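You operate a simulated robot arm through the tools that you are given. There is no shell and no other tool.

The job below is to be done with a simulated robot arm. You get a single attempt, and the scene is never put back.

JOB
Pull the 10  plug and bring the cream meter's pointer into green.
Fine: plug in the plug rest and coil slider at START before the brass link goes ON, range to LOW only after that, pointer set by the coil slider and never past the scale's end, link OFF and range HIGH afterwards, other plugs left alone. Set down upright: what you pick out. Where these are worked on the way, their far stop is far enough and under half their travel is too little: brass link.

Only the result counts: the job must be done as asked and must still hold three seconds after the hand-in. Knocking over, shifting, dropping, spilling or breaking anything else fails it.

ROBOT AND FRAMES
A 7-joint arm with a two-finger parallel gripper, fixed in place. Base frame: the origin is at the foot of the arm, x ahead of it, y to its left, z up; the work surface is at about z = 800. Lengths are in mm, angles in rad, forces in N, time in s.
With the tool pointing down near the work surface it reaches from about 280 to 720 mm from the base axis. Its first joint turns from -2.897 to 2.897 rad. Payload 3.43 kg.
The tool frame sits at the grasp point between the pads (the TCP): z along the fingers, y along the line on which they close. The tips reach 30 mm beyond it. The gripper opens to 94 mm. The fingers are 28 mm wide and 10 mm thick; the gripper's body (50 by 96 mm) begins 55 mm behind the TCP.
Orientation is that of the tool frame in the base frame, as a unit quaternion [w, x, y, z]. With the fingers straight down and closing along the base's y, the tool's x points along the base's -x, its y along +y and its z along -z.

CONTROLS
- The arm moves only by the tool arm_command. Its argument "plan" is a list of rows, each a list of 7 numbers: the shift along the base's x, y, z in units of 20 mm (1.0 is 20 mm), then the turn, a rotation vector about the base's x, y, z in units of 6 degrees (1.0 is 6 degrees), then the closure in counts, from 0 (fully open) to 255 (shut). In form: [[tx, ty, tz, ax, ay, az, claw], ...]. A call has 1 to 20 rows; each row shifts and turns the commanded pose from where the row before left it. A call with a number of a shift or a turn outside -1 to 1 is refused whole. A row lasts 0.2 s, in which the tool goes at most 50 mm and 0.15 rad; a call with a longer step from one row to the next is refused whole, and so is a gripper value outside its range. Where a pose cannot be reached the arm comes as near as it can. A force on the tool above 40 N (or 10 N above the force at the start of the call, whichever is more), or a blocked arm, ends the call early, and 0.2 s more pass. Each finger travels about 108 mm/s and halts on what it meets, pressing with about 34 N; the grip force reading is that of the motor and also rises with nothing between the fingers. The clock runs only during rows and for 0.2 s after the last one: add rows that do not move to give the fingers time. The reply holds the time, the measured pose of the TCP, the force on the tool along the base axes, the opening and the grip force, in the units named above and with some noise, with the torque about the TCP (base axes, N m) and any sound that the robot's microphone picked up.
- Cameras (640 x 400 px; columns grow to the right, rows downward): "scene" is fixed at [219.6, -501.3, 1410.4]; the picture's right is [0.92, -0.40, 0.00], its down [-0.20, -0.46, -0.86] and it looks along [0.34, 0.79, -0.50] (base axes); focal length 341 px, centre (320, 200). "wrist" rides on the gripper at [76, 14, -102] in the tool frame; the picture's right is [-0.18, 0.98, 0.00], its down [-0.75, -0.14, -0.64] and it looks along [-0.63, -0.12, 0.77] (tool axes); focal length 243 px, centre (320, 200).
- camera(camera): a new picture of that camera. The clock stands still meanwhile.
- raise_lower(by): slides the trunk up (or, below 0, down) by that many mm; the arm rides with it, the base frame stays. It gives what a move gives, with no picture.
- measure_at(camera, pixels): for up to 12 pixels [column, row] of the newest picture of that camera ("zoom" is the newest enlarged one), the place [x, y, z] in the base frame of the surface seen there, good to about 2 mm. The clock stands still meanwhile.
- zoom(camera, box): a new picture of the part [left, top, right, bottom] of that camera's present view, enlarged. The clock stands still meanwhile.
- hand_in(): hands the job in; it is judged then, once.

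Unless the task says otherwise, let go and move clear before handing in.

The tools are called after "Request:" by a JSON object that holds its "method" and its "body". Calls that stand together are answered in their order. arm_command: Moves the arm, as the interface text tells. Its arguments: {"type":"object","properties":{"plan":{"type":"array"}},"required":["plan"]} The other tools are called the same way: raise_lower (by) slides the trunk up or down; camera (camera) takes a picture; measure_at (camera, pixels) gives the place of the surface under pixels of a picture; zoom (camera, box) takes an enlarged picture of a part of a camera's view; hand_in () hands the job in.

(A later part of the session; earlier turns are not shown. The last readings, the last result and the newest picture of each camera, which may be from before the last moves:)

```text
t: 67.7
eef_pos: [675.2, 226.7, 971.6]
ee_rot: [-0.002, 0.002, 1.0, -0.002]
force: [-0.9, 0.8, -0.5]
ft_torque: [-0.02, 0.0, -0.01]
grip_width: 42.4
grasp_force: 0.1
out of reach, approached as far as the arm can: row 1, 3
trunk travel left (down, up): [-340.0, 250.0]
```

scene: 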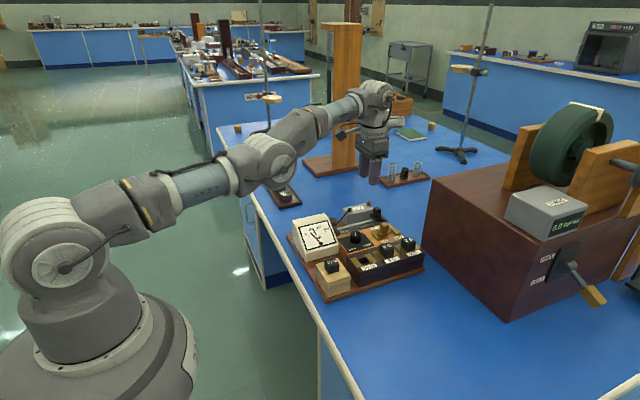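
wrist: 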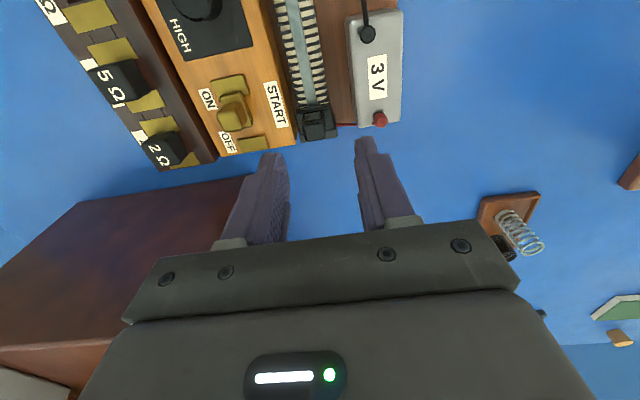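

Radius 712 at z 972, still on the sphere. I'll raise the trunk another 200 mm and go down again so the shoulder gets steeper.

Request:
{"method": "raise_lower", "body": {"by": 200}}

Request:
{"method": "arm_command", "body": {"plan": [[-0.4, -0.13, -0.9, 0, 0, 0, 140], [-0.4, -0.13, -0.9, 0, 0, 0, 140], [-0.4, -0.13, -0.9, 0, 0, 0, 140], [-0.4, -0.13, -0.9, 0, 0, 0, 140], [-0.4, -0.13, -0.9, 0, 0, 0, 140], [-0.4, -0.13, -0.9, 0, 0, 0, 140], [-0.4, -0.13, -0.9, 0, 0, 0, 140], [-0.4, -0.13, -0.9, 0, 0, 0, 140], [0, 0, 0, 0, 0, 0, 140]]}}

```text
t: 69.9
eef_pos: [674.8, 227.5, 1170.5]
ee_rot: [-0.003, 0.002, 1.0, -0.001]
force: [0.1, 0.0, -0.2]
ft_torque: [-0.02, -0.01, 0.01]
grip_width: 42.3
grasp_force: 0.1
trunk travel left (down, up): [-540.0, 50.0]
```

```text
t: 71.9
eef_pos: [625.5, 211.8, 1021.3]
ee_rot: [-0.003, 0.001, 1.0, 0.0]
force: [0.8, 0.2, 0.2]
ft_torque: [0.01, -0.06, 0.01]
grip_width: 42.4
grasp_force: 0.1
out of reach, approached as far as the arm can: row 1, 2, 4, 7
trunk travel left (down, up): [-540.0, 50.0]
```

Radius is down to 660 at z 1021. I'll test a pure inward move here.

Request:
{"method": "arm_command", "body": {"plan": [[-0.8, -0.27, 0, 0, 0, 0, 140], [-0.8, -0.27, 0, 0, 0, 0, 140], [-0.8, -0.27, 0, 0, 0, 0, 140], [0, 0, 0, 0, 0, 0, 140]]}}

Request:
{"method": "camera", "body": {"camera": "scene"}}

```text
t: 72.9
eef_pos: [617.5, 207.2, 1004.4]
ee_rot: [-0.003, 0.002, 1.0, -0.001]
force: [0.1, -0.3, 0.7]
ft_torque: [-0.01, -0.03, 0.02]
grip_width: 42.5
grasp_force: 0.1
out of reach, approached as far as the arm can: row 1, 2, 3
trunk travel left (down, up): [-540.0, 50.0]
```

```text
taken
```

scene: 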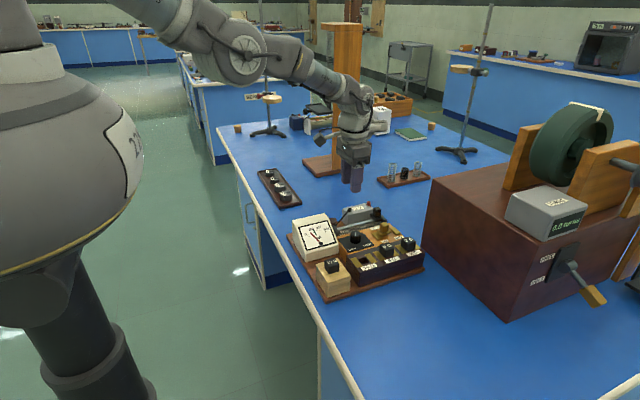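

The readings fit the elbow having slipped past its fully stretched point, so inward pulls drive it into the stop. I'll go up a bit, push outward along the arm to pass the stretched point, then swing down and inward so it folds the right way.

Request:
{"method": "arm_command", "body": {"plan": [[0.45, 0.15, 0.85, 0, 0, 0, 140], [0.45, 0.15, 0.85, 0, 0, 0, 140], [0.45, 0.15, 0.85, 0, 0, 0, 140], [0.45, 0.15, 0.85, 0, 0, 0, 140], [0.8, 0.27, -0.3, 0, 0, 0, 140], [0.8, 0.27, -0.3, 0, 0, 0, 140], [0.8, 0.27, -0.3, 0, 0, 0, 140], [0.8, 0.27, -0.3, 0, 0, 0, 140], [0, 0, 0, 0, 0, 0, 140]]}}

```text
t: 74.9
eef_pos: [647.7, 221.3, 1073.9]
ee_rot: [-0.002, 0.001, 1.0, -0.001]
force: [0.4, -0.3, 0.1]
ft_torque: [0.01, 0.0, -0.01]
grip_width: 42.2
grasp_force: 0.0
out of reach, approached as far as the arm can: row 3, 5, 6, 7, 8
trunk travel left (down, up): [-540.0, 50.0]
```

Now at radius 684, z 1074 along the stretched limit. Next rows: swing down tangentially, then inward.

Request:
{"method": "arm_command", "body": {"plan": [[-0.1, -0.03, -0.95, 0, 0, 0, 140], [-0.4, -0.13, -0.8, 0, 0, 0, 140], [-0.9, -0.3, 0, 0, 0, 0, 140], [-0.9, -0.3, 0.2, 0, 0, 0, 140], [-0.9, -0.3, 0.4, 0, 0, 0, 140], [0, 0, 0, 0, 0, 0, 140]]}}

```text
t: 76.3
eef_pos: [629.9, 214.5, 1032.1]
ee_rot: [-0.002, 0.001, 1.0, -0.001]
force: [-0.2, -0.2, 0.5]
ft_torque: [0.02, -0.03, -0.03]
grip_width: 42.4
grasp_force: 0.0
out of reach, approached as far as the arm can: row 1, 3, 4, 5
trunk travel left (down, up): [-540.0, 50.0]
```

Still on the limit. I'll go up along the limit with an outward bias to bring the elbow exactly to full stretch, then later come down along the sphere without any inward pull, so the elbow folds downward by itself.

Request:
{"method": "arm_command", "body": {"plan": [[0.35, 0.12, 0.9, 0, 0, 0, 140], [0.35, 0.12, 0.9, 0, 0, 0, 140], [0.35, 0.12, 0.9, 0, 0, 0, 140], [0.35, 0.12, 0.9, 0, 0, 0, 140], [0.35, 0.12, 0.9, 0, 0, 0, 140], [0.35, 0.12, 0.9, 0, 0, 0, 140], [0.3, 0.1, 0.9, 0, 0, 0, 140], [0.3, 0.1, 0.9, 0, 0, 0, 140], [0.3, 0.1, 0.9, 0, 0, 0, 140], [0.3, 0.1, 0.9, 0, 0, 0, 140], [0.3, 0.1, 0.9, 0, 0, 0, 140], [0.3, 0.1, 0.9, 0, 0, 0, 140], [0.8, 0.27, 0, 0, 0, 0, 140], [0.8, 0.27, 0, 0, 0, 0, 140], [0.8, 0.27, 0, 0, 0, 0, 140], [0.8, 0.27, 0, 0, 0, 0, 140], [0, 0, 0, 0, 0, 0, 140]]}}

Request:
{"method": "camera", "body": {"camera": "scene"}}

```text
t: 79.9
eef_pos: [690.1, 233.5, 1253.9]
ee_rot: [-0.001, 0.001, 1.0, -0.001]
force: [-0.2, -0.2, 0.6]
ft_torque: [-0.02, 0.03, -0.03]
grip_width: 42.5
grasp_force: 0.0
out of reach, approached as far as the arm can: row 7, 10, 12, 13, 14, 15, 16
trunk travel left (down, up): [-540.0, 50.0]
```

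```text
taken
```

scene: 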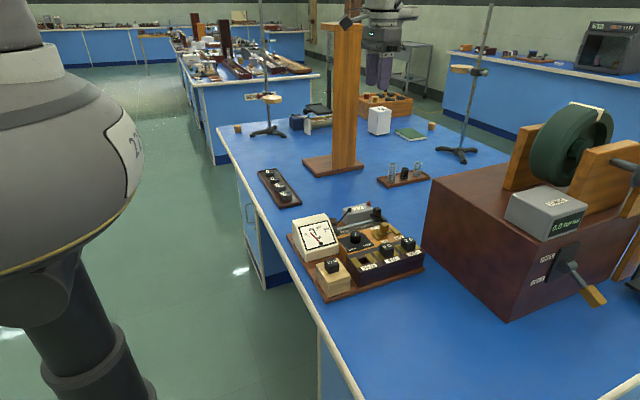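

At radius 728, z 1254. I'll lower the trunk 220 mm so the camera sees the shoulder, elbow and wrist, and measure the elbow's bend.

Request:
{"method": "raise_lower", "body": {"by": -230}}

Request:
{"method": "camera", "body": {"camera": "scene"}}

Request:
{"method": "zoom", "body": {"camera": "scene", "box": [0, 0, 240, 150]}}

Request:
{"method": "zoom", "body": {"camera": "scene", "box": [190, 0, 430, 150]}}

```text
t: 82.3
eef_pos: [689.0, 234.2, 1024.1]
ee_rot: [-0.002, 0.001, 1.0, 0.0]
force: [0.2, 0.0, 0.0]
ft_torque: [-0.01, 0.02, 0.01]
grip_width: 42.4
grasp_force: 0.1
trunk travel left (down, up): [-310.0, 280.0]
```

```text
taken
```

scene: 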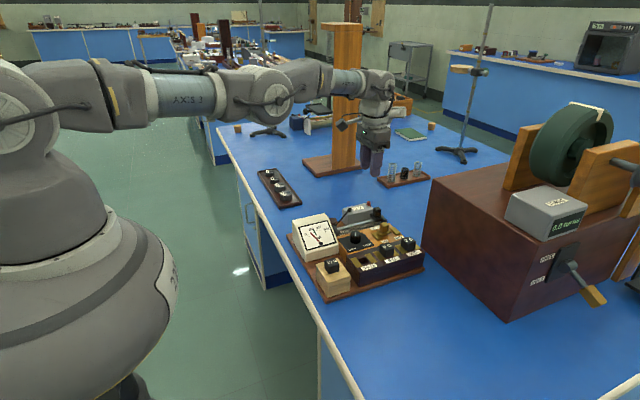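

```text
2.67 times, centred on (120, 75) of scene
```

zoom: 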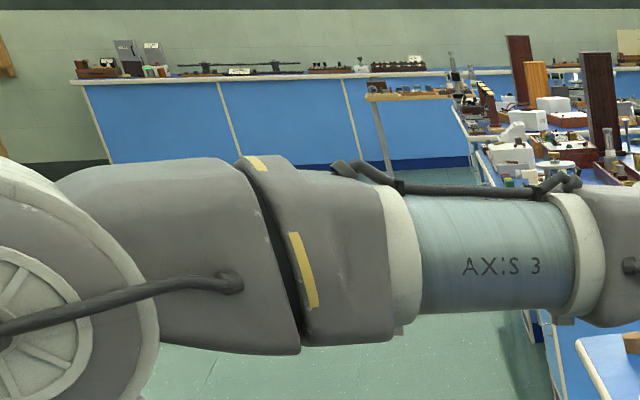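

```text
2.67 times, centred on (310, 75) of scene
```

zoom: 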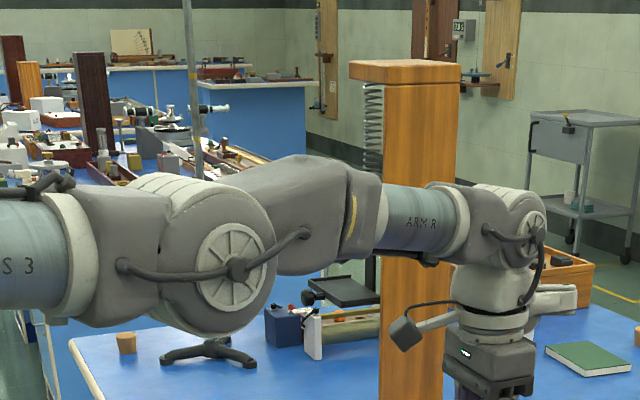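

All three joints are visible; cap centres are near (2,125), (279,100) and (392,83). I'll measure these and the two arm tubes.

Request:
{"method": "measure_at", "body": {"camera": "scene", "pixels": [[3, 125], [279, 100], [392, 83], [165, 98], [205, 95], [335, 82], [358, 80], [255, 95], [277, 112], [15, 95], [30, 130], [392, 92]]}}

```text
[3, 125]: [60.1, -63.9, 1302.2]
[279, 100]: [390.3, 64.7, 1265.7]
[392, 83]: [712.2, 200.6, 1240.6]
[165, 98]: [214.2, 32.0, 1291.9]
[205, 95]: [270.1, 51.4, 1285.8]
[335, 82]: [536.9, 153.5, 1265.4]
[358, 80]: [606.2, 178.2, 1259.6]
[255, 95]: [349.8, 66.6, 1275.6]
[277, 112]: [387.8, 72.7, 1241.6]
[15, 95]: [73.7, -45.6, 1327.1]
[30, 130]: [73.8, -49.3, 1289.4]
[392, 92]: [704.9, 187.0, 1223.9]
```

The three caps give links of 356 and 350 mm and a total of 705, so the elbow is exactly straight (a true singular pose; sphere centre at ρ≈36). I'll raise the trunk by 200 and come down exactly along this sphere so the elbow gains a fold, then add inward motion.

Request:
{"method": "raise_lower", "body": {"by": 200}}

Request:
{"method": "arm_command", "body": {"plan": [[-0.085, -0.029, -0.9, 0, 0, 0, 140], [-0.109, -0.037, -0.9, 0, 0, 0, 140], [-0.128, -0.043, -0.9, 0, 0, 0, 140], [-0.152, -0.052, -0.9, 0, 0, 0, 140], [-0.175, -0.06, -0.9, 0, 0, 0, 140], [-0.2, -0.068, -0.9, 0, 0, 0, 140], [-0.25, -0.085, -0.9, 0, 0, 0, 140], [-0.32, -0.11, -0.9, 0, 0, 0, 140], [-0.37, -0.125, -0.9, 0, 0, 0, 140], [-0.45, -0.15, -0.9, 0, 0, 0, 140], [-0.6, -0.2, -0.9, 0, 0, 0, 140], [0, 0, 0, 0, 0, 0, 140]]}}

```text
t: 84.5
eef_pos: [689.7, 233.6, 1224.4]
ee_rot: [-0.003, 0.001, 1.0, -0.001]
force: [-0.6, 0.8, 0.1]
ft_torque: [-0.01, 0.0, 0.03]
grip_width: 42.4
grasp_force: 0.0
trunk travel left (down, up): [-510.0, 80.0]
```

```text
t: 87.1
eef_pos: [631.6, 215.5, 1026.9]
ee_rot: [-0.002, 0.0, 1.0, -0.001]
force: [-0.5, -0.8, 0.2]
ft_torque: [0.0, 0.0, -0.01]
grip_width: 42.3
grasp_force: 0.1
trunk travel left (down, up): [-510.0, 80.0]
```

No row was out of reach, and the radius (667) is now 14 mm inside the limit sphere (681), so the elbow has folded properly. I'll continue inward and up to move well away from the limit.

Request:
{"method": "arm_command", "body": {"plan": [[-0.6, -0.2, 0, 0, 0, 0, 140], [-0.8, -0.25, 0, 0, 0, 0, 140], [-0.8, -0.25, 0.2, 0, 0, 0, 140], [-0.8, -0.25, 0.5, 0, 0, 0, 140], [-0.8, -0.25, 0.5, 0, 0, 0, 140], [-0.8, -0.25, 0.5, 0, 0, 0, 140], [0, 0, 0, 0, 0, 0, 140]]}}

Request:
{"method": "camera", "body": {"camera": "scene"}}

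```text
t: 88.7
eef_pos: [539.5, 186.3, 1059.5]
ee_rot: [-0.002, 0.0, 1.0, 0.0]
force: [-0.2, 0.4, -0.6]
ft_torque: [0.02, 0.01, 0.02]
grip_width: 42.3
grasp_force: 0.1
trunk travel left (down, up): [-510.0, 80.0]
```

```text
taken
```

scene: 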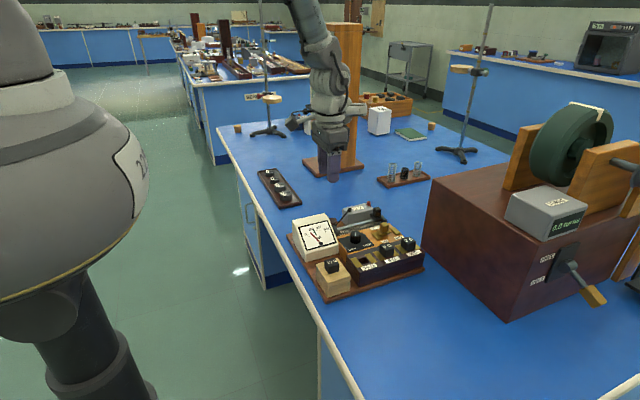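

The arm is free again at radius 571. I'll raise the tool and bring the trunk down to about its earlier level, staying clear of the board.

Request:
{"method": "arm_command", "body": {"plan": [[0, 0, 0.95, 0, 0, 0, 140], [0, 0, 0.95, 0, 0, 0, 140], [0, 0, 0.95, 0, 0, 0, 140], [0, 0, 0.95, 0, 0, 0, 140], [0, 0, 0.95, 0, 0, 0, 140], [0, 0, 0.95, 0, 0, 0, 140], [0, 0, 0.95, 0, 0, 0, 140], [0, 0, 0.95, 0, 0, 0, 140], [0, 0, 0.95, 0, 0, 0, 140], [0, 0, 0.95, 0, 0, 0, 140], [0, 0, 0.95, 0, 0, 0, 140], [0, 0, 0.95, 0, 0, 0, 140], [0, 0, 0.95, 0, 0, 0, 140], [0, 0, 0.95, 0, 0, 0, 140], [0, 0, 0.95, 0, 0, 0, 140]]}}

Request:
{"method": "raise_lower", "body": {"by": -330}}

Request:
{"method": "camera", "body": {"camera": "wrist"}}

Request:
{"method": "zoom", "body": {"camera": "scene", "box": [280, 195, 440, 305]}}

```text
t: 91.9
eef_pos: [540.8, 184.8, 1344.5]
ee_rot: [-0.002, 0.001, 1.0, -0.001]
force: [-0.3, -1.3, 0.4]
ft_torque: [-0.01, 0.0, 0.06]
grip_width: 42.3
grasp_force: 0.0
trunk travel left (down, up): [-510.0, 80.0]
```

```text
t: 95.1
eef_pos: [540.2, 185.7, 1015.3]
ee_rot: [-0.002, 0.001, 1.0, -0.002]
force: [0.2, -0.8, -0.2]
ft_torque: [-0.01, -0.01, -0.03]
grip_width: 42.6
grasp_force: 0.0
trunk travel left (down, up): [-180.0, 410.0]
```

```text
taken
```

wrist: 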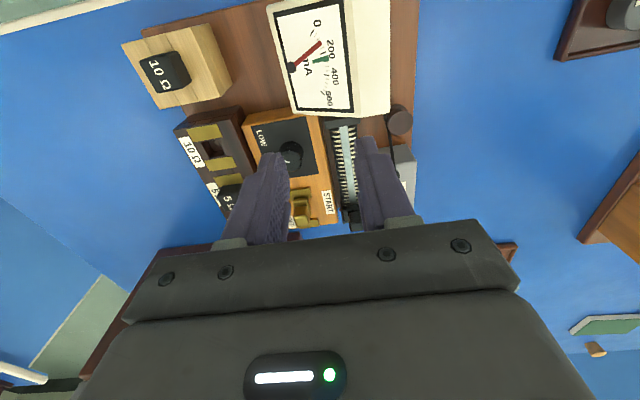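

```text
3.64 times, centred on (360, 250) of scene
```

zoom: 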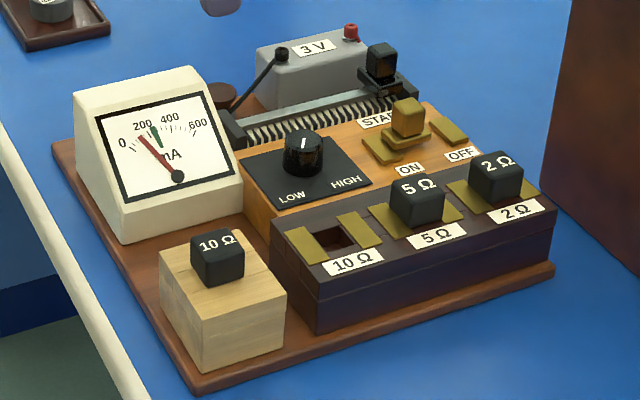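

The arm is back over the board with everything in place and the pointer near 155 mA. I'll measure the slider knob's present position.

Request:
{"method": "zoom", "body": {"camera": "scene", "box": [350, 198, 410, 240]}}

Request:
{"method": "measure_at", "body": {"camera": "scene", "pixels": [[374, 208], [378, 208], [372, 212], [376, 213], [380, 212], [379, 207], [373, 216], [383, 217], [376, 209]]}}

```text
9.52 times, centred on (380, 219) of scene
```

zoom: 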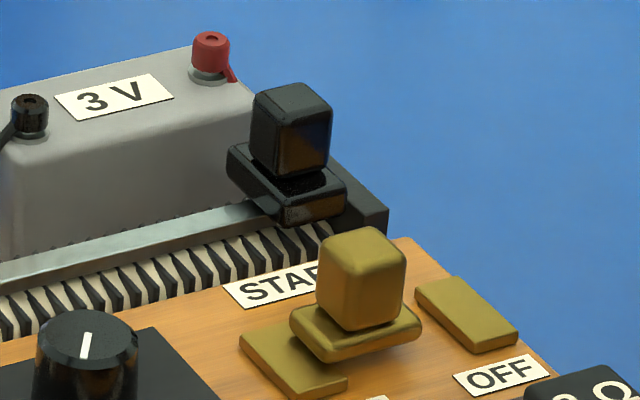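

```text
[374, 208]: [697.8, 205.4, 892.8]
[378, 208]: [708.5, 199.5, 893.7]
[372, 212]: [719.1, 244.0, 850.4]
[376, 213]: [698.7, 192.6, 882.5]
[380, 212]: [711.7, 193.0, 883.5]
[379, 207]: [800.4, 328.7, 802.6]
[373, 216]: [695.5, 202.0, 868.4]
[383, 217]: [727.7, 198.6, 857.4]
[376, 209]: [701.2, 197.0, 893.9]
```

The slider knob centre is now about (704, 203). I'll approach it with the tool tilted 10° (tips outward), which keeps the arm well within reach.

Request:
{"method": "arm_command", "body": {"plan": [[0.94, 0.115, -0.3, 0, -0.21, 0, 140], [0.94, 0.115, -0.3, 0, -0.21, 0, 140], [0.94, 0.115, -0.3, 0, -0.21, 0, 140], [0.94, 0.115, -0.3, 0, -0.21, 0, 140], [0.94, 0.115, -0.3, 0, -0.21, 0, 140], [0.94, 0.115, -0.3, 0, -0.21, 0, 140], [0.94, 0.115, -0.3, 0, -0.21, 0, 140], [0.94, 0.115, -0.3, 0, -0.2, 0, 140], [0, 0, 0, 0, 0, 0, 140]]}}

Request:
{"method": "camera", "body": {"camera": "wrist"}}

Request:
{"method": "zoom", "body": {"camera": "scene", "box": [290, 165, 430, 275]}}

```text
t: 97.1
eef_pos: [691.2, 204.9, 964.0]
ee_rot: [0.085, 0.001, 0.996, -0.001]
force: [1.2, 0.7, -0.5]
ft_torque: [0.04, 0.0, -0.01]
grip_width: 42.4
grasp_force: 0.1
trunk travel left (down, up): [-180.0, 410.0]
```

```text
taken
```

wrist: 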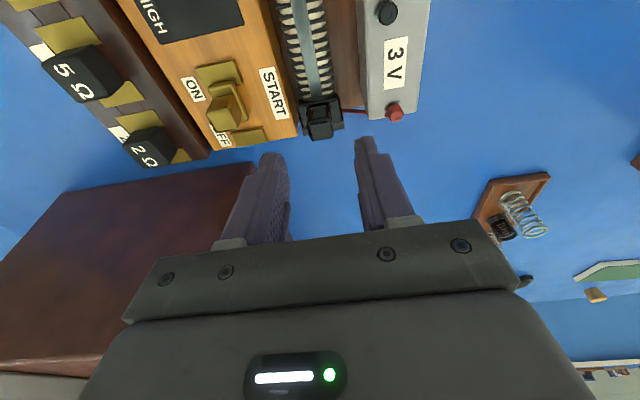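

```text
3.64 times, centred on (360, 220) of scene
```

zoom: 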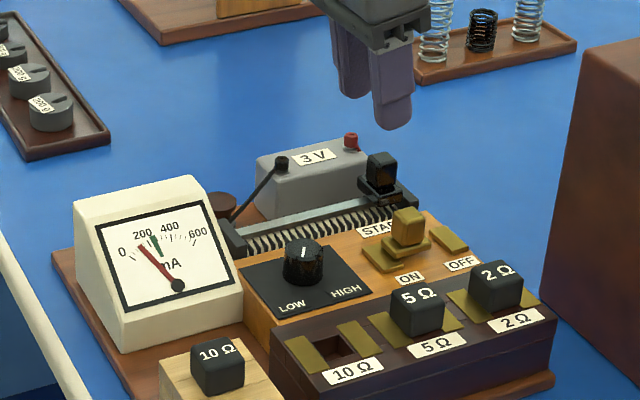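

Tilted 10° at (691, 205, 964) with no reach warning. I'll descend to about (698, 204, 908) and close on the knob.

Request:
{"method": "arm_command", "body": {"plan": [[0.1, -0.02, -0.7, 0, 0, 0, 140], [0.1, -0.02, -0.7, 0, 0, 0, 140], [0.1, 0, -0.7, 0, 0, 0, 140], [0.05, 0, -0.65, 0, 0, 0, 140], [0, 0, 0, 0, 0, 0, 140], [0, 0, 0, 0, 0, 0, 190], [0, 0, 0, 0, 0, 0, 255], [0, 0, 0, 0, 0, 0, 255]]}}

Request:
{"method": "camera", "body": {"camera": "wrist"}}

Request:
{"method": "zoom", "body": {"camera": "scene", "box": [290, 175, 430, 285]}}

```text
t: 98.9
eef_pos: [697.4, 205.0, 910.7]
ee_rot: [0.085, 0.001, 0.996, -0.001]
force: [0.8, 4.3, -1.5]
ft_torque: [0.18, -0.28, 0.17]
grip_width: 19.8
grasp_force: 45.1
trunk travel left (down, up): [-180.0, 410.0]
```

```text
taken
```

wrist: 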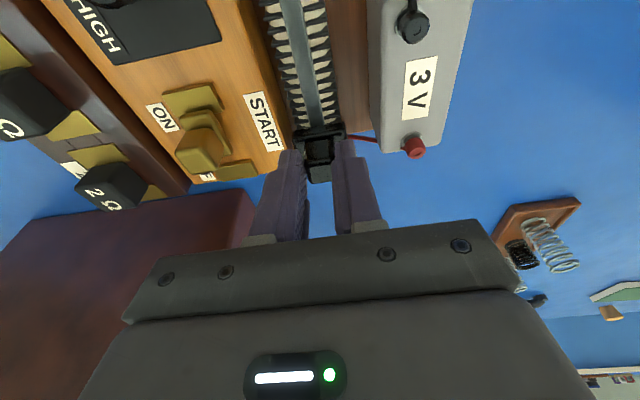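

```text
3.64 times, centred on (360, 230) of scene
```

zoom: 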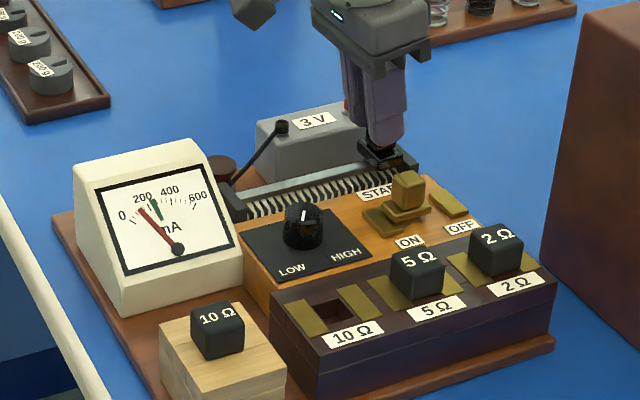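

The slider knob is held at 19.8 mm with small forces. I'll pull -x by 15 mm and look at the pointer.

Request:
{"method": "arm_command", "body": {"plan": [[-0.25, 0, 0, 0, 0, 0, 255], [-0.25, 0, 0, 0, 0, 0, 255], [-0.25, 0, 0, 0, 0, 0, 255], [0, 0, 0, 0, 0, 0, 255]]}}

Request:
{"method": "zoom", "body": {"camera": "scene", "box": [295, 205, 355, 260]}}

Request:
{"method": "zoom", "body": {"camera": "scene", "box": [320, 175, 430, 265]}}

```text
t: 99.9
eef_pos: [681.8, 204.4, 911.2]
ee_rot: [0.085, 0.001, 0.996, -0.001]
force: [0.2, 5.0, -4.2]
ft_torque: [0.26, -1.19, 0.13]
grip_width: 19.9
grasp_force: 44.9
trunk travel left (down, up): [-180.0, 410.0]
```

```text
7.27 times, centred on (325, 232) of scene
```

zoom: 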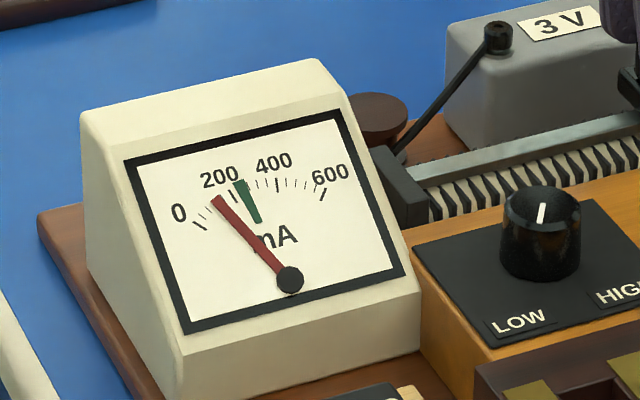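

```text
4.44 times, centred on (375, 220) of scene
```

zoom: 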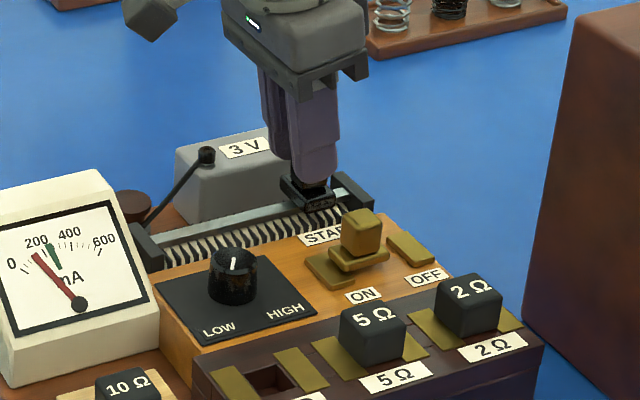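

The slider follows and the pointer has crept to about 165 mA, still left of the green band. I'll pull 20 mm more.

Request:
{"method": "arm_command", "body": {"plan": [[-0.25, 0, 0, 0, 0, 0, 255], [-0.25, 0, 0, 0, 0, 0, 255], [-0.25, 0, 0, 0, 0, 0, 255], [-0.25, 0, 0, 0, 0, 0, 255], [0, 0, 0, 0, 0, 0, 255]]}}

Request:
{"method": "zoom", "body": {"camera": "scene", "box": [295, 205, 355, 260]}}

```text
t: 101.1
eef_pos: [661.4, 203.3, 910.9]
ee_rot: [0.084, 0.001, 0.996, -0.001]
force: [-0.7, 6.5, -10.2]
ft_torque: [0.19, -0.25, 0.1]
grip_width: 19.8
grasp_force: 44.7
trunk travel left (down, up): [-180.0, 410.0]
```

```text
7.27 times, centred on (325, 232) of scene
```

zoom: 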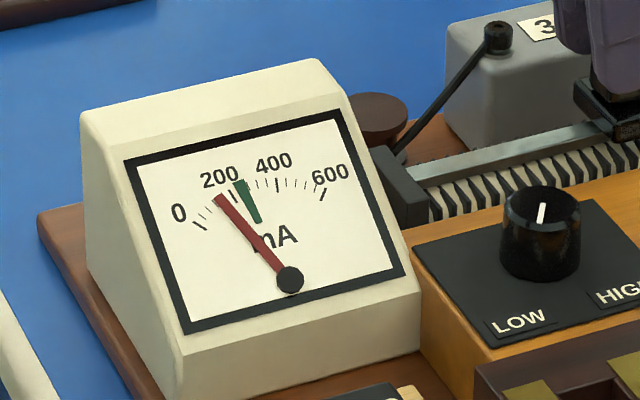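

The pointer is now at about 180 mA. I'll pull another 20 mm.

Request:
{"method": "arm_command", "body": {"plan": [[-0.25, 0, 0, 0, 0, 0, 255], [-0.25, 0, 0, 0, 0, 0, 255], [-0.25, 0, 0, 0, 0, 0, 255], [-0.25, 0, 0, 0, 0, 0, 255], [0, 0, 0, 0, 0, 0, 255]]}}

Request:
{"method": "zoom", "body": {"camera": "scene", "box": [295, 205, 355, 260]}}

```text
t: 102.3
eef_pos: [643.0, 203.3, 910.7]
ee_rot: [0.084, 0.001, 0.996, 0.0]
force: [0.2, 6.1, -17.7]
ft_torque: [0.23, -0.99, 0.11]
grip_width: 19.9
grasp_force: 44.7
trunk travel left (down, up): [-180.0, 410.0]
```

```text
7.27 times, centred on (325, 232) of scene
```

zoom: 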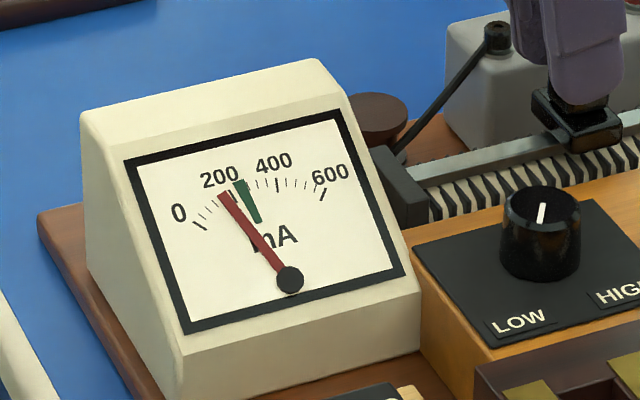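

The pointer is near 195–200 mA. There is a growing -17.7 N vertical pull, so I'll lower the command by about 1.6 mm while pulling 12 mm more.

Request:
{"method": "arm_command", "body": {"plan": [[-0.2, 0, -0.04, 0, 0, 0, 255], [-0.2, 0, -0.04, 0, 0, 0, 255], [-0.2, 0, 0, 0, 0, 0, 255], [0, 0, 0, 0, 0, 0, 255]]}}

Request:
{"method": "zoom", "body": {"camera": "scene", "box": [295, 205, 355, 260]}}

```text
t: 103.3
eef_pos: [630.1, 203.7, 912.2]
ee_rot: [0.085, 0.001, 0.996, 0.0]
force: [1.8, 7.9, -2.4]
ft_torque: [0.29, 0.67, 0.03]
grip_width: 19.7
grasp_force: 45.3
trunk travel left (down, up): [-180.0, 410.0]
```

```text
7.27 times, centred on (325, 232) of scene
```

zoom: 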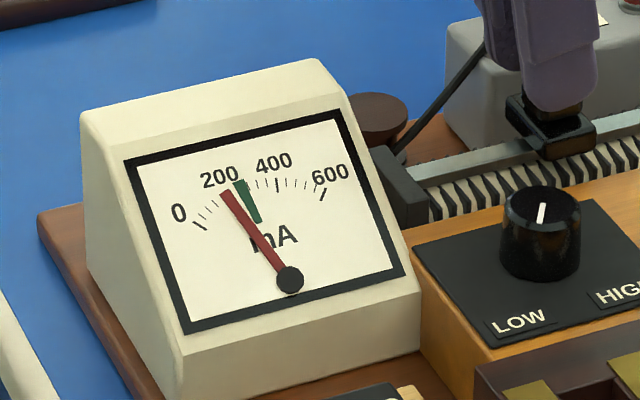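

The pointer is at about 207 mA, just short of the green band. I'll pull another 12 mm.

Request:
{"method": "arm_command", "body": {"plan": [[-0.2, 0, 0, 0, 0, 0, 255], [-0.2, 0, 0, 0, 0, 0, 255], [-0.2, 0, -0.02, 0, 0, 0, 255], [0, 0, 0, 0, 0, 0, 255]]}}

Request:
{"method": "zoom", "body": {"camera": "scene", "box": [295, 205, 355, 260]}}

Request:
{"method": "camera", "body": {"camera": "wrist"}}

```text
t: 104.3
eef_pos: [618.0, 203.5, 910.6]
ee_rot: [0.086, 0.0, 0.996, 0.0]
force: [0.4, 10.7, 9.0]
ft_torque: [0.26, 0.68, 0.2]
grip_width: 20.1
grasp_force: 44.8
trunk travel left (down, up): [-180.0, 410.0]
```

```text
7.27 times, centred on (325, 232) of scene
```

zoom: 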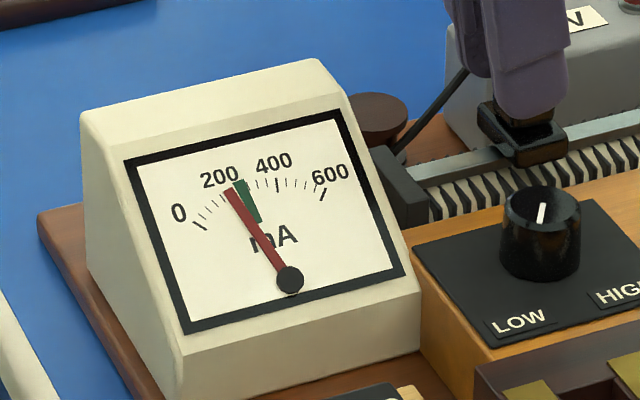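

```text
taken
```

wrist: 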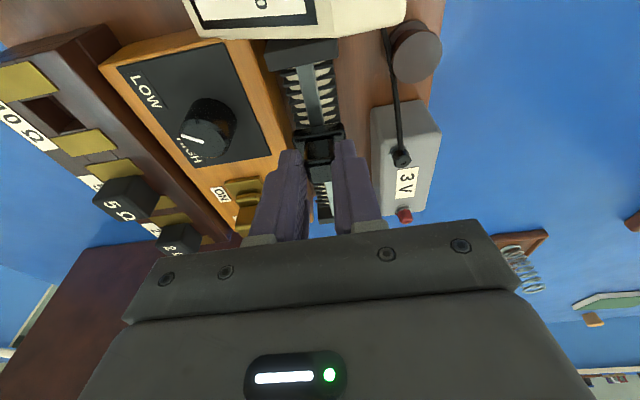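

The pointer is just touching the green's left edge (about 220 mA). I'll take 8 mm more, easing y by 1 mm toward the side force.

Request:
{"method": "arm_command", "body": {"plan": [[-0.2, 0.04, 0.02, 0, 0, 0, 255], [-0.2, 0, 0.02, 0, 0, 0, 255], [0, 0, 0, 0, 0, 0, 255]]}}

Request:
{"method": "zoom", "body": {"camera": "scene", "box": [300, 210, 340, 250]}}

```text
t: 105.1
eef_pos: [609.9, 203.1, 911.1]
ee_rot: [0.085, 0.001, 0.996, -0.001]
force: [1.1, 7.5, 3.6]
ft_torque: [0.27, -1.45, 0.21]
grip_width: 20.0
grasp_force: 44.7
trunk travel left (down, up): [-180.0, 410.0]
```

```text
10.00 times, centred on (320, 230) of scene
```

zoom: 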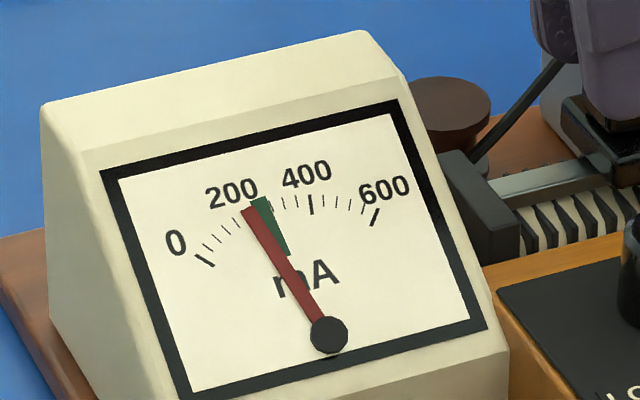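

The pointer reads about 221 mA and the green band spans roughly 237–291. By the trend I need about 25–30 mm more; I'll go 12 mm first.

Request:
{"method": "arm_command", "body": {"plan": [[-0.2, 0.02, 0, 0, 0, 0, 255], [-0.2, 0, 0, 0, 0, 0, 255], [-0.2, 0, 0, 0, 0, 0, 255], [0, 0, 0, 0, 0, 0, 255]]}}

Request:
{"method": "zoom", "body": {"camera": "scene", "box": [300, 210, 340, 250]}}

Request:
{"method": "camera", "body": {"camera": "wrist"}}

```text
t: 106.1
eef_pos: [597.6, 204.7, 910.5]
ee_rot: [0.086, 0.001, 0.996, -0.002]
force: [1.2, 3.2, 8.2]
ft_torque: [0.07, 1.27, 0.14]
grip_width: 19.6
grasp_force: 45.2
trunk travel left (down, up): [-180.0, 410.0]
```

```text
10.00 times, centred on (320, 230) of scene
```

zoom: 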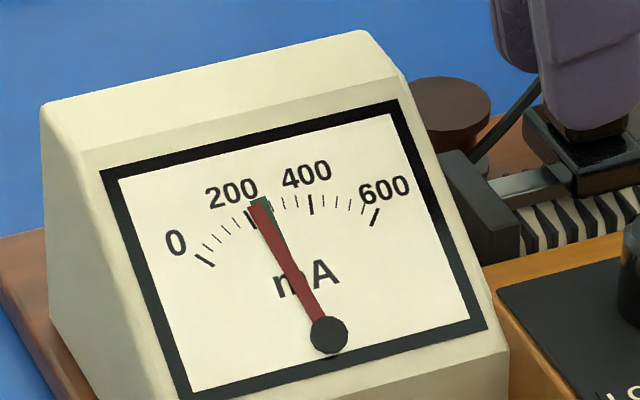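

```text
taken
```

wrist: 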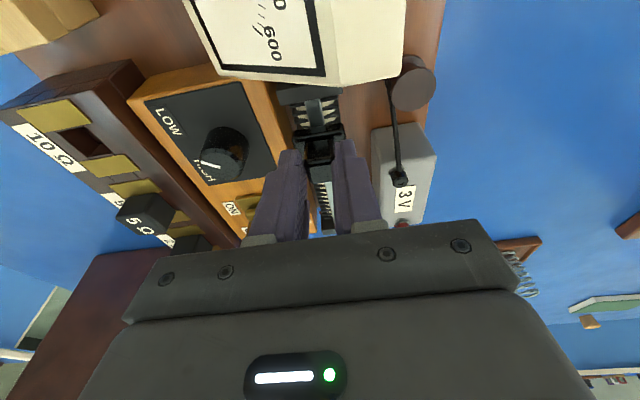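

The pointer is now inside the green's left part (about 243 mA). I'll move 5 mm more toward the band's middle.

Request:
{"method": "arm_command", "body": {"plan": [[-0.13, 0, 0, 0, 0, 0, 255], [-0.12, 0, 0, 0, 0, 0, 255], [0, 0, 0, 0, 0, 0, 255]]}}

Request:
{"method": "zoom", "body": {"camera": "scene", "box": [305, 215, 335, 245]}}

```text
t: 106.9
eef_pos: [593.9, 204.3, 909.8]
ee_rot: [0.085, 0.002, 0.996, -0.001]
force: [1.5, 0.8, 12.0]
ft_torque: [-0.05, 0.89, 0.17]
grip_width: 19.7
grasp_force: 45.1
trunk travel left (down, up): [-180.0, 410.0]
```

```text
13.33 times, centred on (320, 230) of scene
```

zoom: 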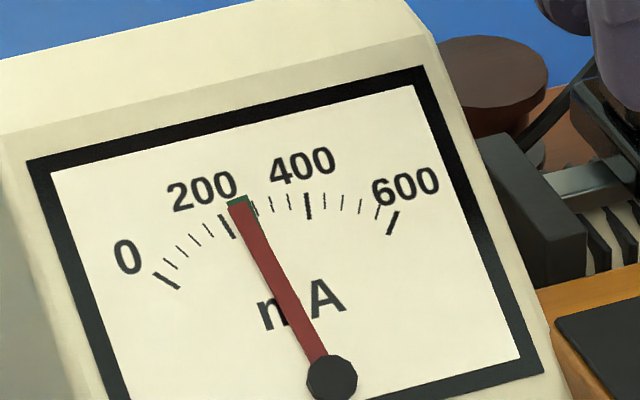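

The pointer now covers the green band almost exactly. I'll ease the vertical force, open the fingers and rise, then check the pointer.

Request:
{"method": "arm_command", "body": {"plan": [[0, 0, 0.05, 0, 0, 0, 255], [0, 0, 0, 0, 0, 0, 255], [0, 0, 0, 0, 0, 0, 220], [0, 0, 0, 0, 0, 0, 150], [0, 0, 0, 0, 0, 0, 140], [0, 0, 0, 0, 0, 0, 140]]}}

Request:
{"method": "zoom", "body": {"camera": "scene", "box": [305, 215, 335, 245]}}

```text
t: 108.3
eef_pos: [592.8, 203.0, 911.2]
ee_rot: [0.085, 0.001, 0.996, -0.002]
force: [0.7, 0.0, 0.4]
ft_torque: [-0.02, 0.0, -0.04]
grip_width: 42.4
grasp_force: 0.0
trunk travel left (down, up): [-180.0, 410.0]
```

```text
13.33 times, centred on (320, 230) of scene
```

zoom: 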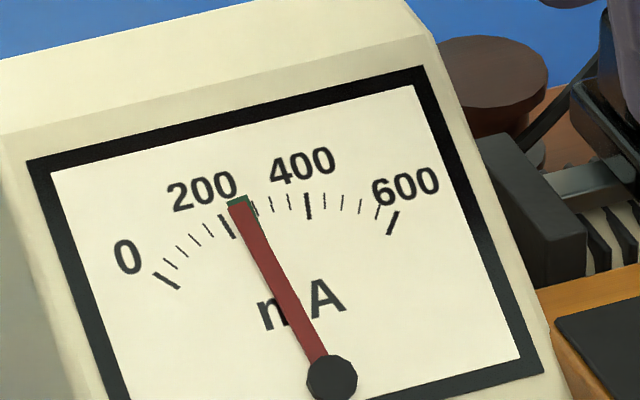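

The pointer holds in place after release. I'll rise and look at the meter from the wrist camera to exclude parallax.

Request:
{"method": "arm_command", "body": {"plan": [[0, 0, 0.6, 0, 0, 0, 140], [0, 0, 0.9, 0, 0, 0, 140], [0, 0, 0.9, 0, 0, 0, 140], [0, 0, 0.9, 0, 0, 0, 140], [0, 0, 0.9, 0, 0.4, 0, 140], [-0.8, -0.3, 0.5, 0, 0.42, 0, 140], [-0.8, -0.3, 0.5, 0, 0.42, 0, 140], [-0.8, -0.3, 0, 0, 0.42, 0, 140], [-0.8, 0, 0, 0, 0, 0, 140], [-0.8, 0, 0, 0, 0, 0, 140], [-0.8, 0, 0, 0, 0, 0, 140], [-0.8, 0, 0, 0, 0, 0, 140], [0, 0, 0, 0, 0, 0, 140]]}}

Request:
{"method": "camera", "body": {"camera": "wrist"}}

```text
t: 111.1
eef_pos: [481.4, 183.8, 1016.2]
ee_rot: [-0.002, 0.0, 1.0, 0.0]
force: [0.3, 0.2, -0.2]
ft_torque: [0.04, 0.01, -0.01]
grip_width: 42.4
grasp_force: 0.1
trunk travel left (down, up): [-180.0, 410.0]
```

```text
taken
```

wrist: 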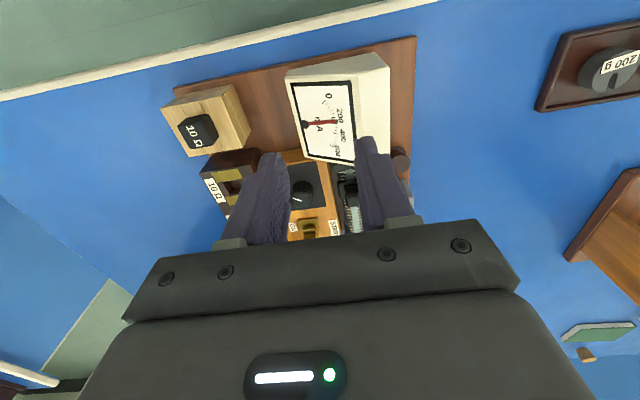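

Request:
{"method": "zoom", "body": {"camera": "wrist", "box": [285, 70, 365, 165]}}

Request:
{"method": "zoom", "body": {"camera": "scene", "box": [280, 195, 440, 305]}}

```text
4.21 times, centred on (325, 118) of wrist
```

zoom: 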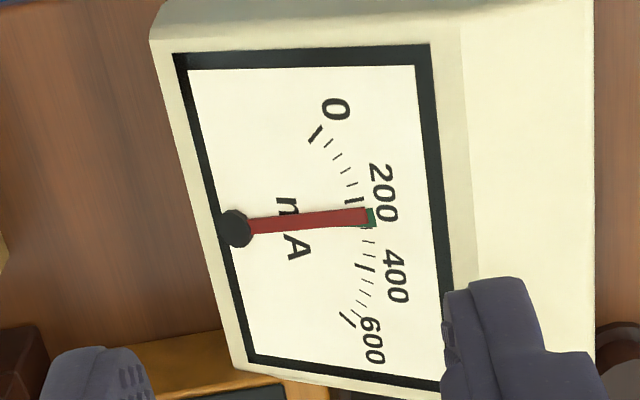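

```text
3.64 times, centred on (360, 250) of scene
```

zoom: 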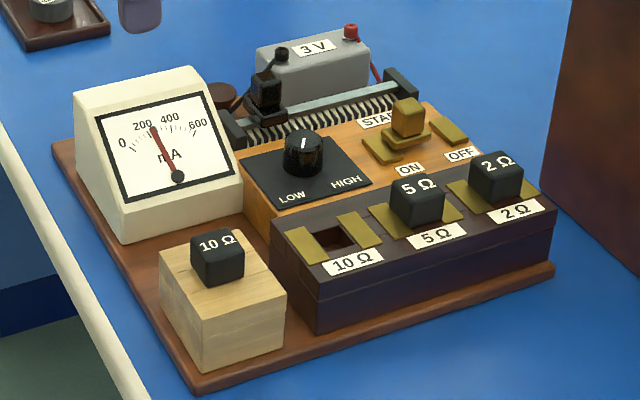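

Both views show the pointer resting inside the green, and all other parts look undisturbed. Next, the link goes back to OFF; I'll measure its knob.

Request:
{"method": "measure_at", "body": {"camera": "zoom", "pixels": [[407, 108], [398, 105], [418, 110], [400, 125], [420, 125], [391, 120], [428, 138], [390, 145]]}}

Request:
{"method": "arm_command", "body": {"plan": [[0.9, -0.25, 0, 0, -0.16, 0, 140], [0.9, -0.25, 0, 0, -0.17, 0, 140], [0.9, -0.25, 0, 0, -0.17, 0, 140], [0.9, -0.25, 0, 0, -0.17, 0, 140], [0.9, -0.25, -0.4, 0, -0.17, 0, 140], [0.9, -0.25, -0.4, 0, -0.17, 0, 140], [0.9, -0.25, -0.4, 0, -0.17, 0, 140], [0.9, -0.25, -0.4, 0, -0.17, 0, 140], [0.9, -0.25, -0.4, 0, -0.17, 0, 140], [0.9, -0.25, -0.4, 0, -0.15, 0, 140], [0, 0, 0, 0, 0, 0, 140]]}}

Request:
{"method": "camera", "body": {"camera": "wrist"}}

```text
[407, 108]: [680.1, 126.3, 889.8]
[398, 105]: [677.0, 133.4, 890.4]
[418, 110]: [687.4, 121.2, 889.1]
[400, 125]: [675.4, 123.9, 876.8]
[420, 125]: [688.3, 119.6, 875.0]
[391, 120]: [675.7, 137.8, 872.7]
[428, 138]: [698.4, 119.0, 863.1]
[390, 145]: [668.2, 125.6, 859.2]
```

```text
t: 113.5
eef_pos: [661.8, 135.9, 967.8]
ee_rot: [0.085, 0.001, 0.996, 0.0]
force: [0.5, 0.0, -0.1]
ft_torque: [0.0, 0.03, 0.01]
grip_width: 42.6
grasp_force: 0.0
trunk travel left (down, up): [-180.0, 410.0]
```

```text
taken
```

wrist: 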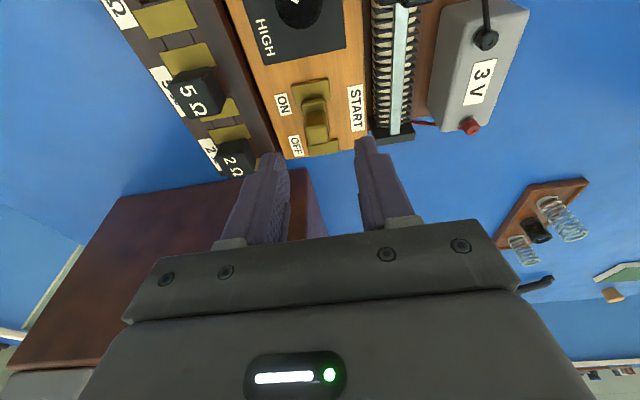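

The link knob is ahead at wrist (315,120). I'll measure its centre from this view before descending.

Request:
{"method": "zoom", "body": {"camera": "wrist", "box": [270, 70, 370, 165]}}

Request:
{"method": "measure_at", "body": {"camera": "wrist", "pixels": [[316, 125], [317, 133], [310, 126], [325, 124], [315, 118], [318, 141], [314, 104], [303, 110], [331, 107], [318, 148], [310, 90]]}}

```text
4.21 times, centred on (320, 118) of wrist
```

zoom: 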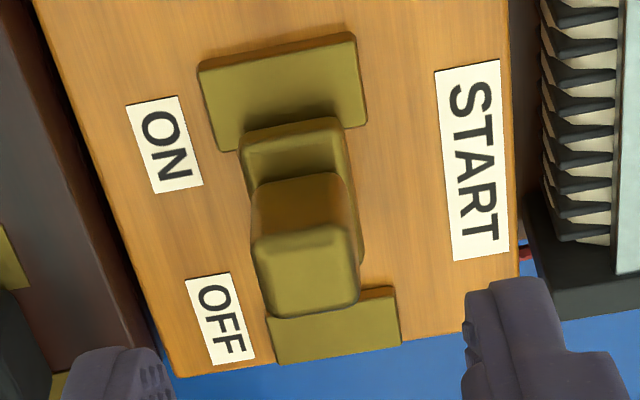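

```text
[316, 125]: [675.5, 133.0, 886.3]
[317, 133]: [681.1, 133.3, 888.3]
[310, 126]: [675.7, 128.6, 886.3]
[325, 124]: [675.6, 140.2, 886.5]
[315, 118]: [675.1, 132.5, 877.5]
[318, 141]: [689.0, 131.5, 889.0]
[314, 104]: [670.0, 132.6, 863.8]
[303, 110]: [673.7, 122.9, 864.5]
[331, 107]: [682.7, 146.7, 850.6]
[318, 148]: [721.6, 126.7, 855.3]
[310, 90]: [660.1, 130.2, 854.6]
```

The link knob is at x≈675–694, y≈131, with its plate on the ON contact. I'll descend, grip it and then push it to OFF.

Request:
{"method": "arm_command", "body": {"plan": [[0.3, -0.1, -0.6, 0, 0, 0, 140], [0.3, -0.1, -0.6, 0, 0, 0, 140], [0.3, -0.04, -0.7, 0, 0, 0, 140], [0, 0, -0.7, 0, 0, 0, 140], [0, 0, -0.5, 0, 0, 0, 140], [0, 0, 0, 0, 0, 0, 140], [0, 0, 0, 0, 0, 0, 190], [0, 0, 0, 0, 0, 0, 255], [0, 0, 0, 0, 0, 0, 255]]}}

Request:
{"method": "zoom", "body": {"camera": "scene", "box": [280, 185, 420, 295]}}

```text
t: 115.5
eef_pos: [678.3, 130.5, 904.2]
ee_rot: [0.084, 0.001, 0.996, -0.001]
force: [0.2, 3.7, -2.5]
ft_torque: [0.21, -0.48, 0.18]
grip_width: 19.8
grasp_force: 44.6
trunk travel left (down, up): [-180.0, 410.0]
```

```text
3.64 times, centred on (350, 240) of scene
```

zoom: 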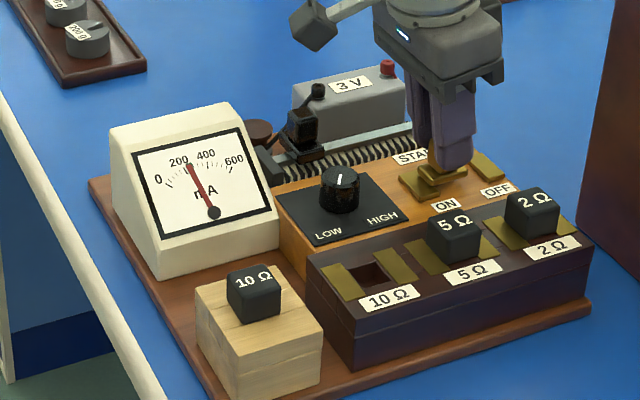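

The link knob is gripped (19.8 mm) and the pointer is still in the green. I'll push the link along +x toward OFF.

Request:
{"method": "arm_command", "body": {"plan": [[0.25, 0, 0, 0, 0, 0, 255], [0.25, 0, 0, 0, 0, 0, 255], [0.25, 0, 0, 0, 0, 0, 255], [0.25, 0, 0, 0, 0, 0, 255], [0.25, 0, 0, 0, 0, 0, 255], [0, 0, 0, 0, 0, 0, 255]]}}

Request:
{"method": "zoom", "body": {"camera": "scene", "box": [280, 185, 420, 295]}}

```text
t: 116.9
eef_pos: [704.9, 131.2, 906.4]
ee_rot: [0.086, 0.0, 0.996, -0.001]
force: [0.6, 7.0, -1.3]
ft_torque: [0.22, 1.4, 0.17]
grip_width: 19.7
grasp_force: 45.3
trunk travel left (down, up): [-180.0, 410.0]
```

```text
3.64 times, centred on (350, 240) of scene
```

zoom: 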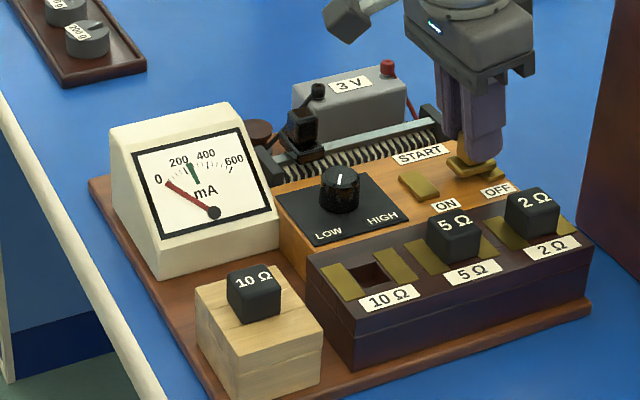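

The pointer has dropped to 0, so the link is open. I'll push on a little to seat it at its OFF stop.

Request:
{"method": "arm_command", "body": {"plan": [[0.1, 0, 0, 0, 0, 0, 255], [0.1, 0, 0, 0, 0, 0, 255], [0.1, 0, 0, 0, 0, 0, 255], [0, 0, 0, 0, 0, 0, 255]]}}

Request:
{"method": "zoom", "body": {"camera": "scene", "box": [360, 200, 420, 255]}}

```text
t: 117.9
eef_pos: [708.8, 132.5, 905.1]
ee_rot: [0.085, 0.0, 0.996, -0.001]
force: [-11.5, 7.8, -9.2]
ft_torque: [0.27, -0.83, 0.14]
grip_width: 19.8
grasp_force: 44.9
trunk travel left (down, up): [-180.0, 410.0]
```

```text
7.27 times, centred on (390, 228) of scene
```

zoom: 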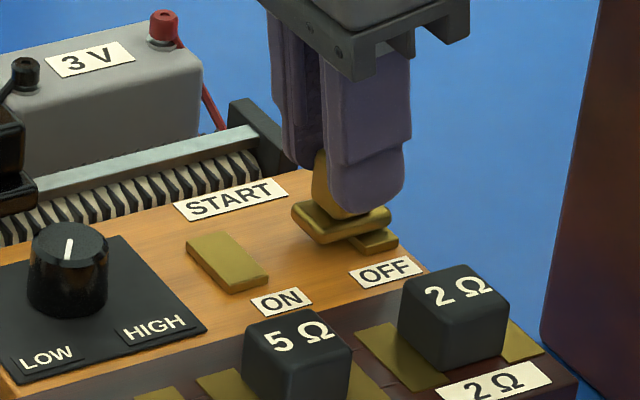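

A -11.5 N reaction at 30 mm of travel shows the OFF stop (the link's full travel is 30 mm). I'll ease off, release, rise and move back over the range knob.

Request:
{"method": "arm_command", "body": {"plan": [[-0.05, 0, 0, 0, 0, 0, 255], [0, 0, 0, 0, 0, 0, 200], [0, 0, 0, 0, 0, 0, 140], [0, 0, 0, 0, 0, 0, 140], [0, 0, 0.5, 0, 0, 0, 140], [0, 0, 0.8, 0, 0, 0, 140], [0, 0, 0.9, 0, 0, 0, 140], [-0.7, 0, 0.6, 0, 0, 0, 130], [-0.8, 0.05, 0.4, 0, 0.4, 0, 119], [-0.8, 0.05, 0.4, 0, 0.45, 0, 119], [-0.8, 0.05, 0, 0, 0.45, 0, 119], [-0.8, 0.05, 0, 0, 0.4, 0, 119], [-0.8, 0.05, 0, 0, 0, 0, 119], [-0.8, 0, 0, 0, 0, 0, 119], [0, 0, 0, 0, 0, 0, 119]]}}

Request:
{"method": "camera", "body": {"camera": "wrist"}}

Request:
{"method": "zoom", "body": {"camera": "scene", "box": [280, 195, 440, 305]}}

```text
t: 121.1
eef_pos: [598.4, 135.8, 977.9]
ee_rot: [-0.004, 0.001, 1.0, 0.0]
force: [0.2, -0.2, 0.0]
ft_torque: [-0.02, 0.0, 0.0]
grip_width: 50.6
grasp_force: 0.1
trunk travel left (down, up): [-180.0, 410.0]
```

```text
taken
```

wrist: 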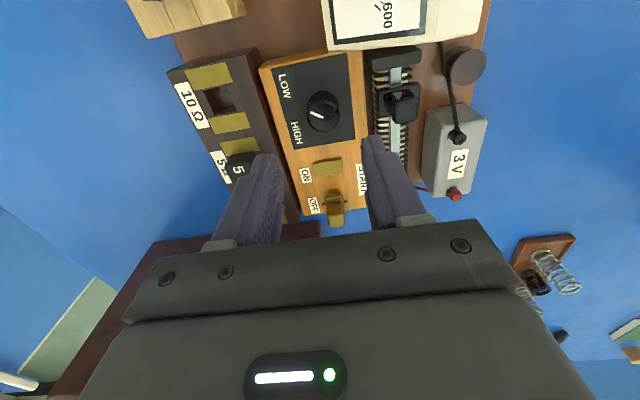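

```text
3.64 times, centred on (360, 250) of scene
```

zoom: 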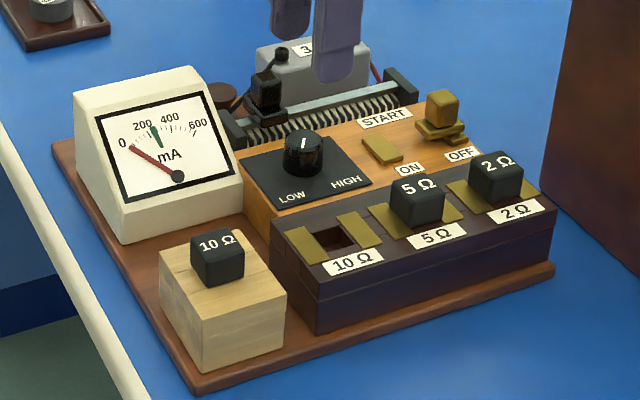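

The link is OFF, the pointer at 0, and everything else is in place. I'll pre-turn the tool by -30° over the range knob, with a 44 mm opening to stay clear of the slider carriage.

Request:
{"method": "arm_command", "body": {"plan": [[-0.04, 0.08, -0.2, 0, 0, -0.85, 136], [0, 0, -0.3, 0, 0, -0.85, 136], [0, 0, -0.3, 0, 0, -0.85, 136], [0, 0, -0.3, 0, 0, -0.85, 136], [0, 0, -0.3, 0, 0, -0.85, 136], [0, 0, -0.3, 0, 0, -0.75, 136], [0, 0, 0, 0, 0, 0, 136]]}}

Request:
{"method": "camera", "body": {"camera": "wrist"}}

Request:
{"method": "measure_at", "body": {"camera": "scene", "pixels": [[343, 219], [347, 222], [349, 227], [341, 227], [345, 225]]}}

```text
t: 122.7
eef_pos: [597.9, 136.2, 942.9]
ee_rot: [-0.003, 0.261, 0.965, 0.001]
force: [0.3, 1.0, 0.0]
ft_torque: [0.01, -0.01, 0.0]
grip_width: 43.7
grasp_force: 0.0
trunk travel left (down, up): [-180.0, 410.0]
```

```text
taken
```

wrist: 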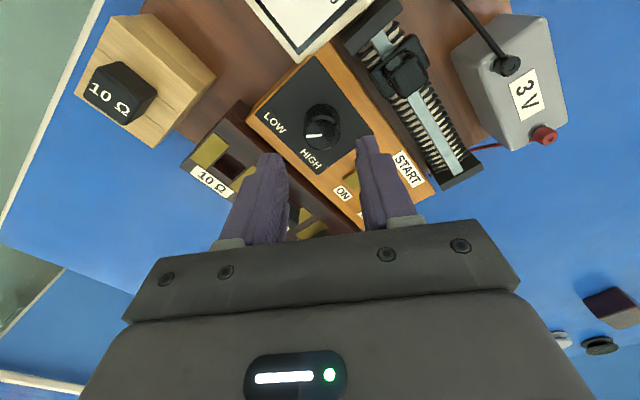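

```text
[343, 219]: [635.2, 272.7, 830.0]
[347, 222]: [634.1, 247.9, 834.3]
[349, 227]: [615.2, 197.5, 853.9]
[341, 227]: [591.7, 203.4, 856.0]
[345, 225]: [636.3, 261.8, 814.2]
```

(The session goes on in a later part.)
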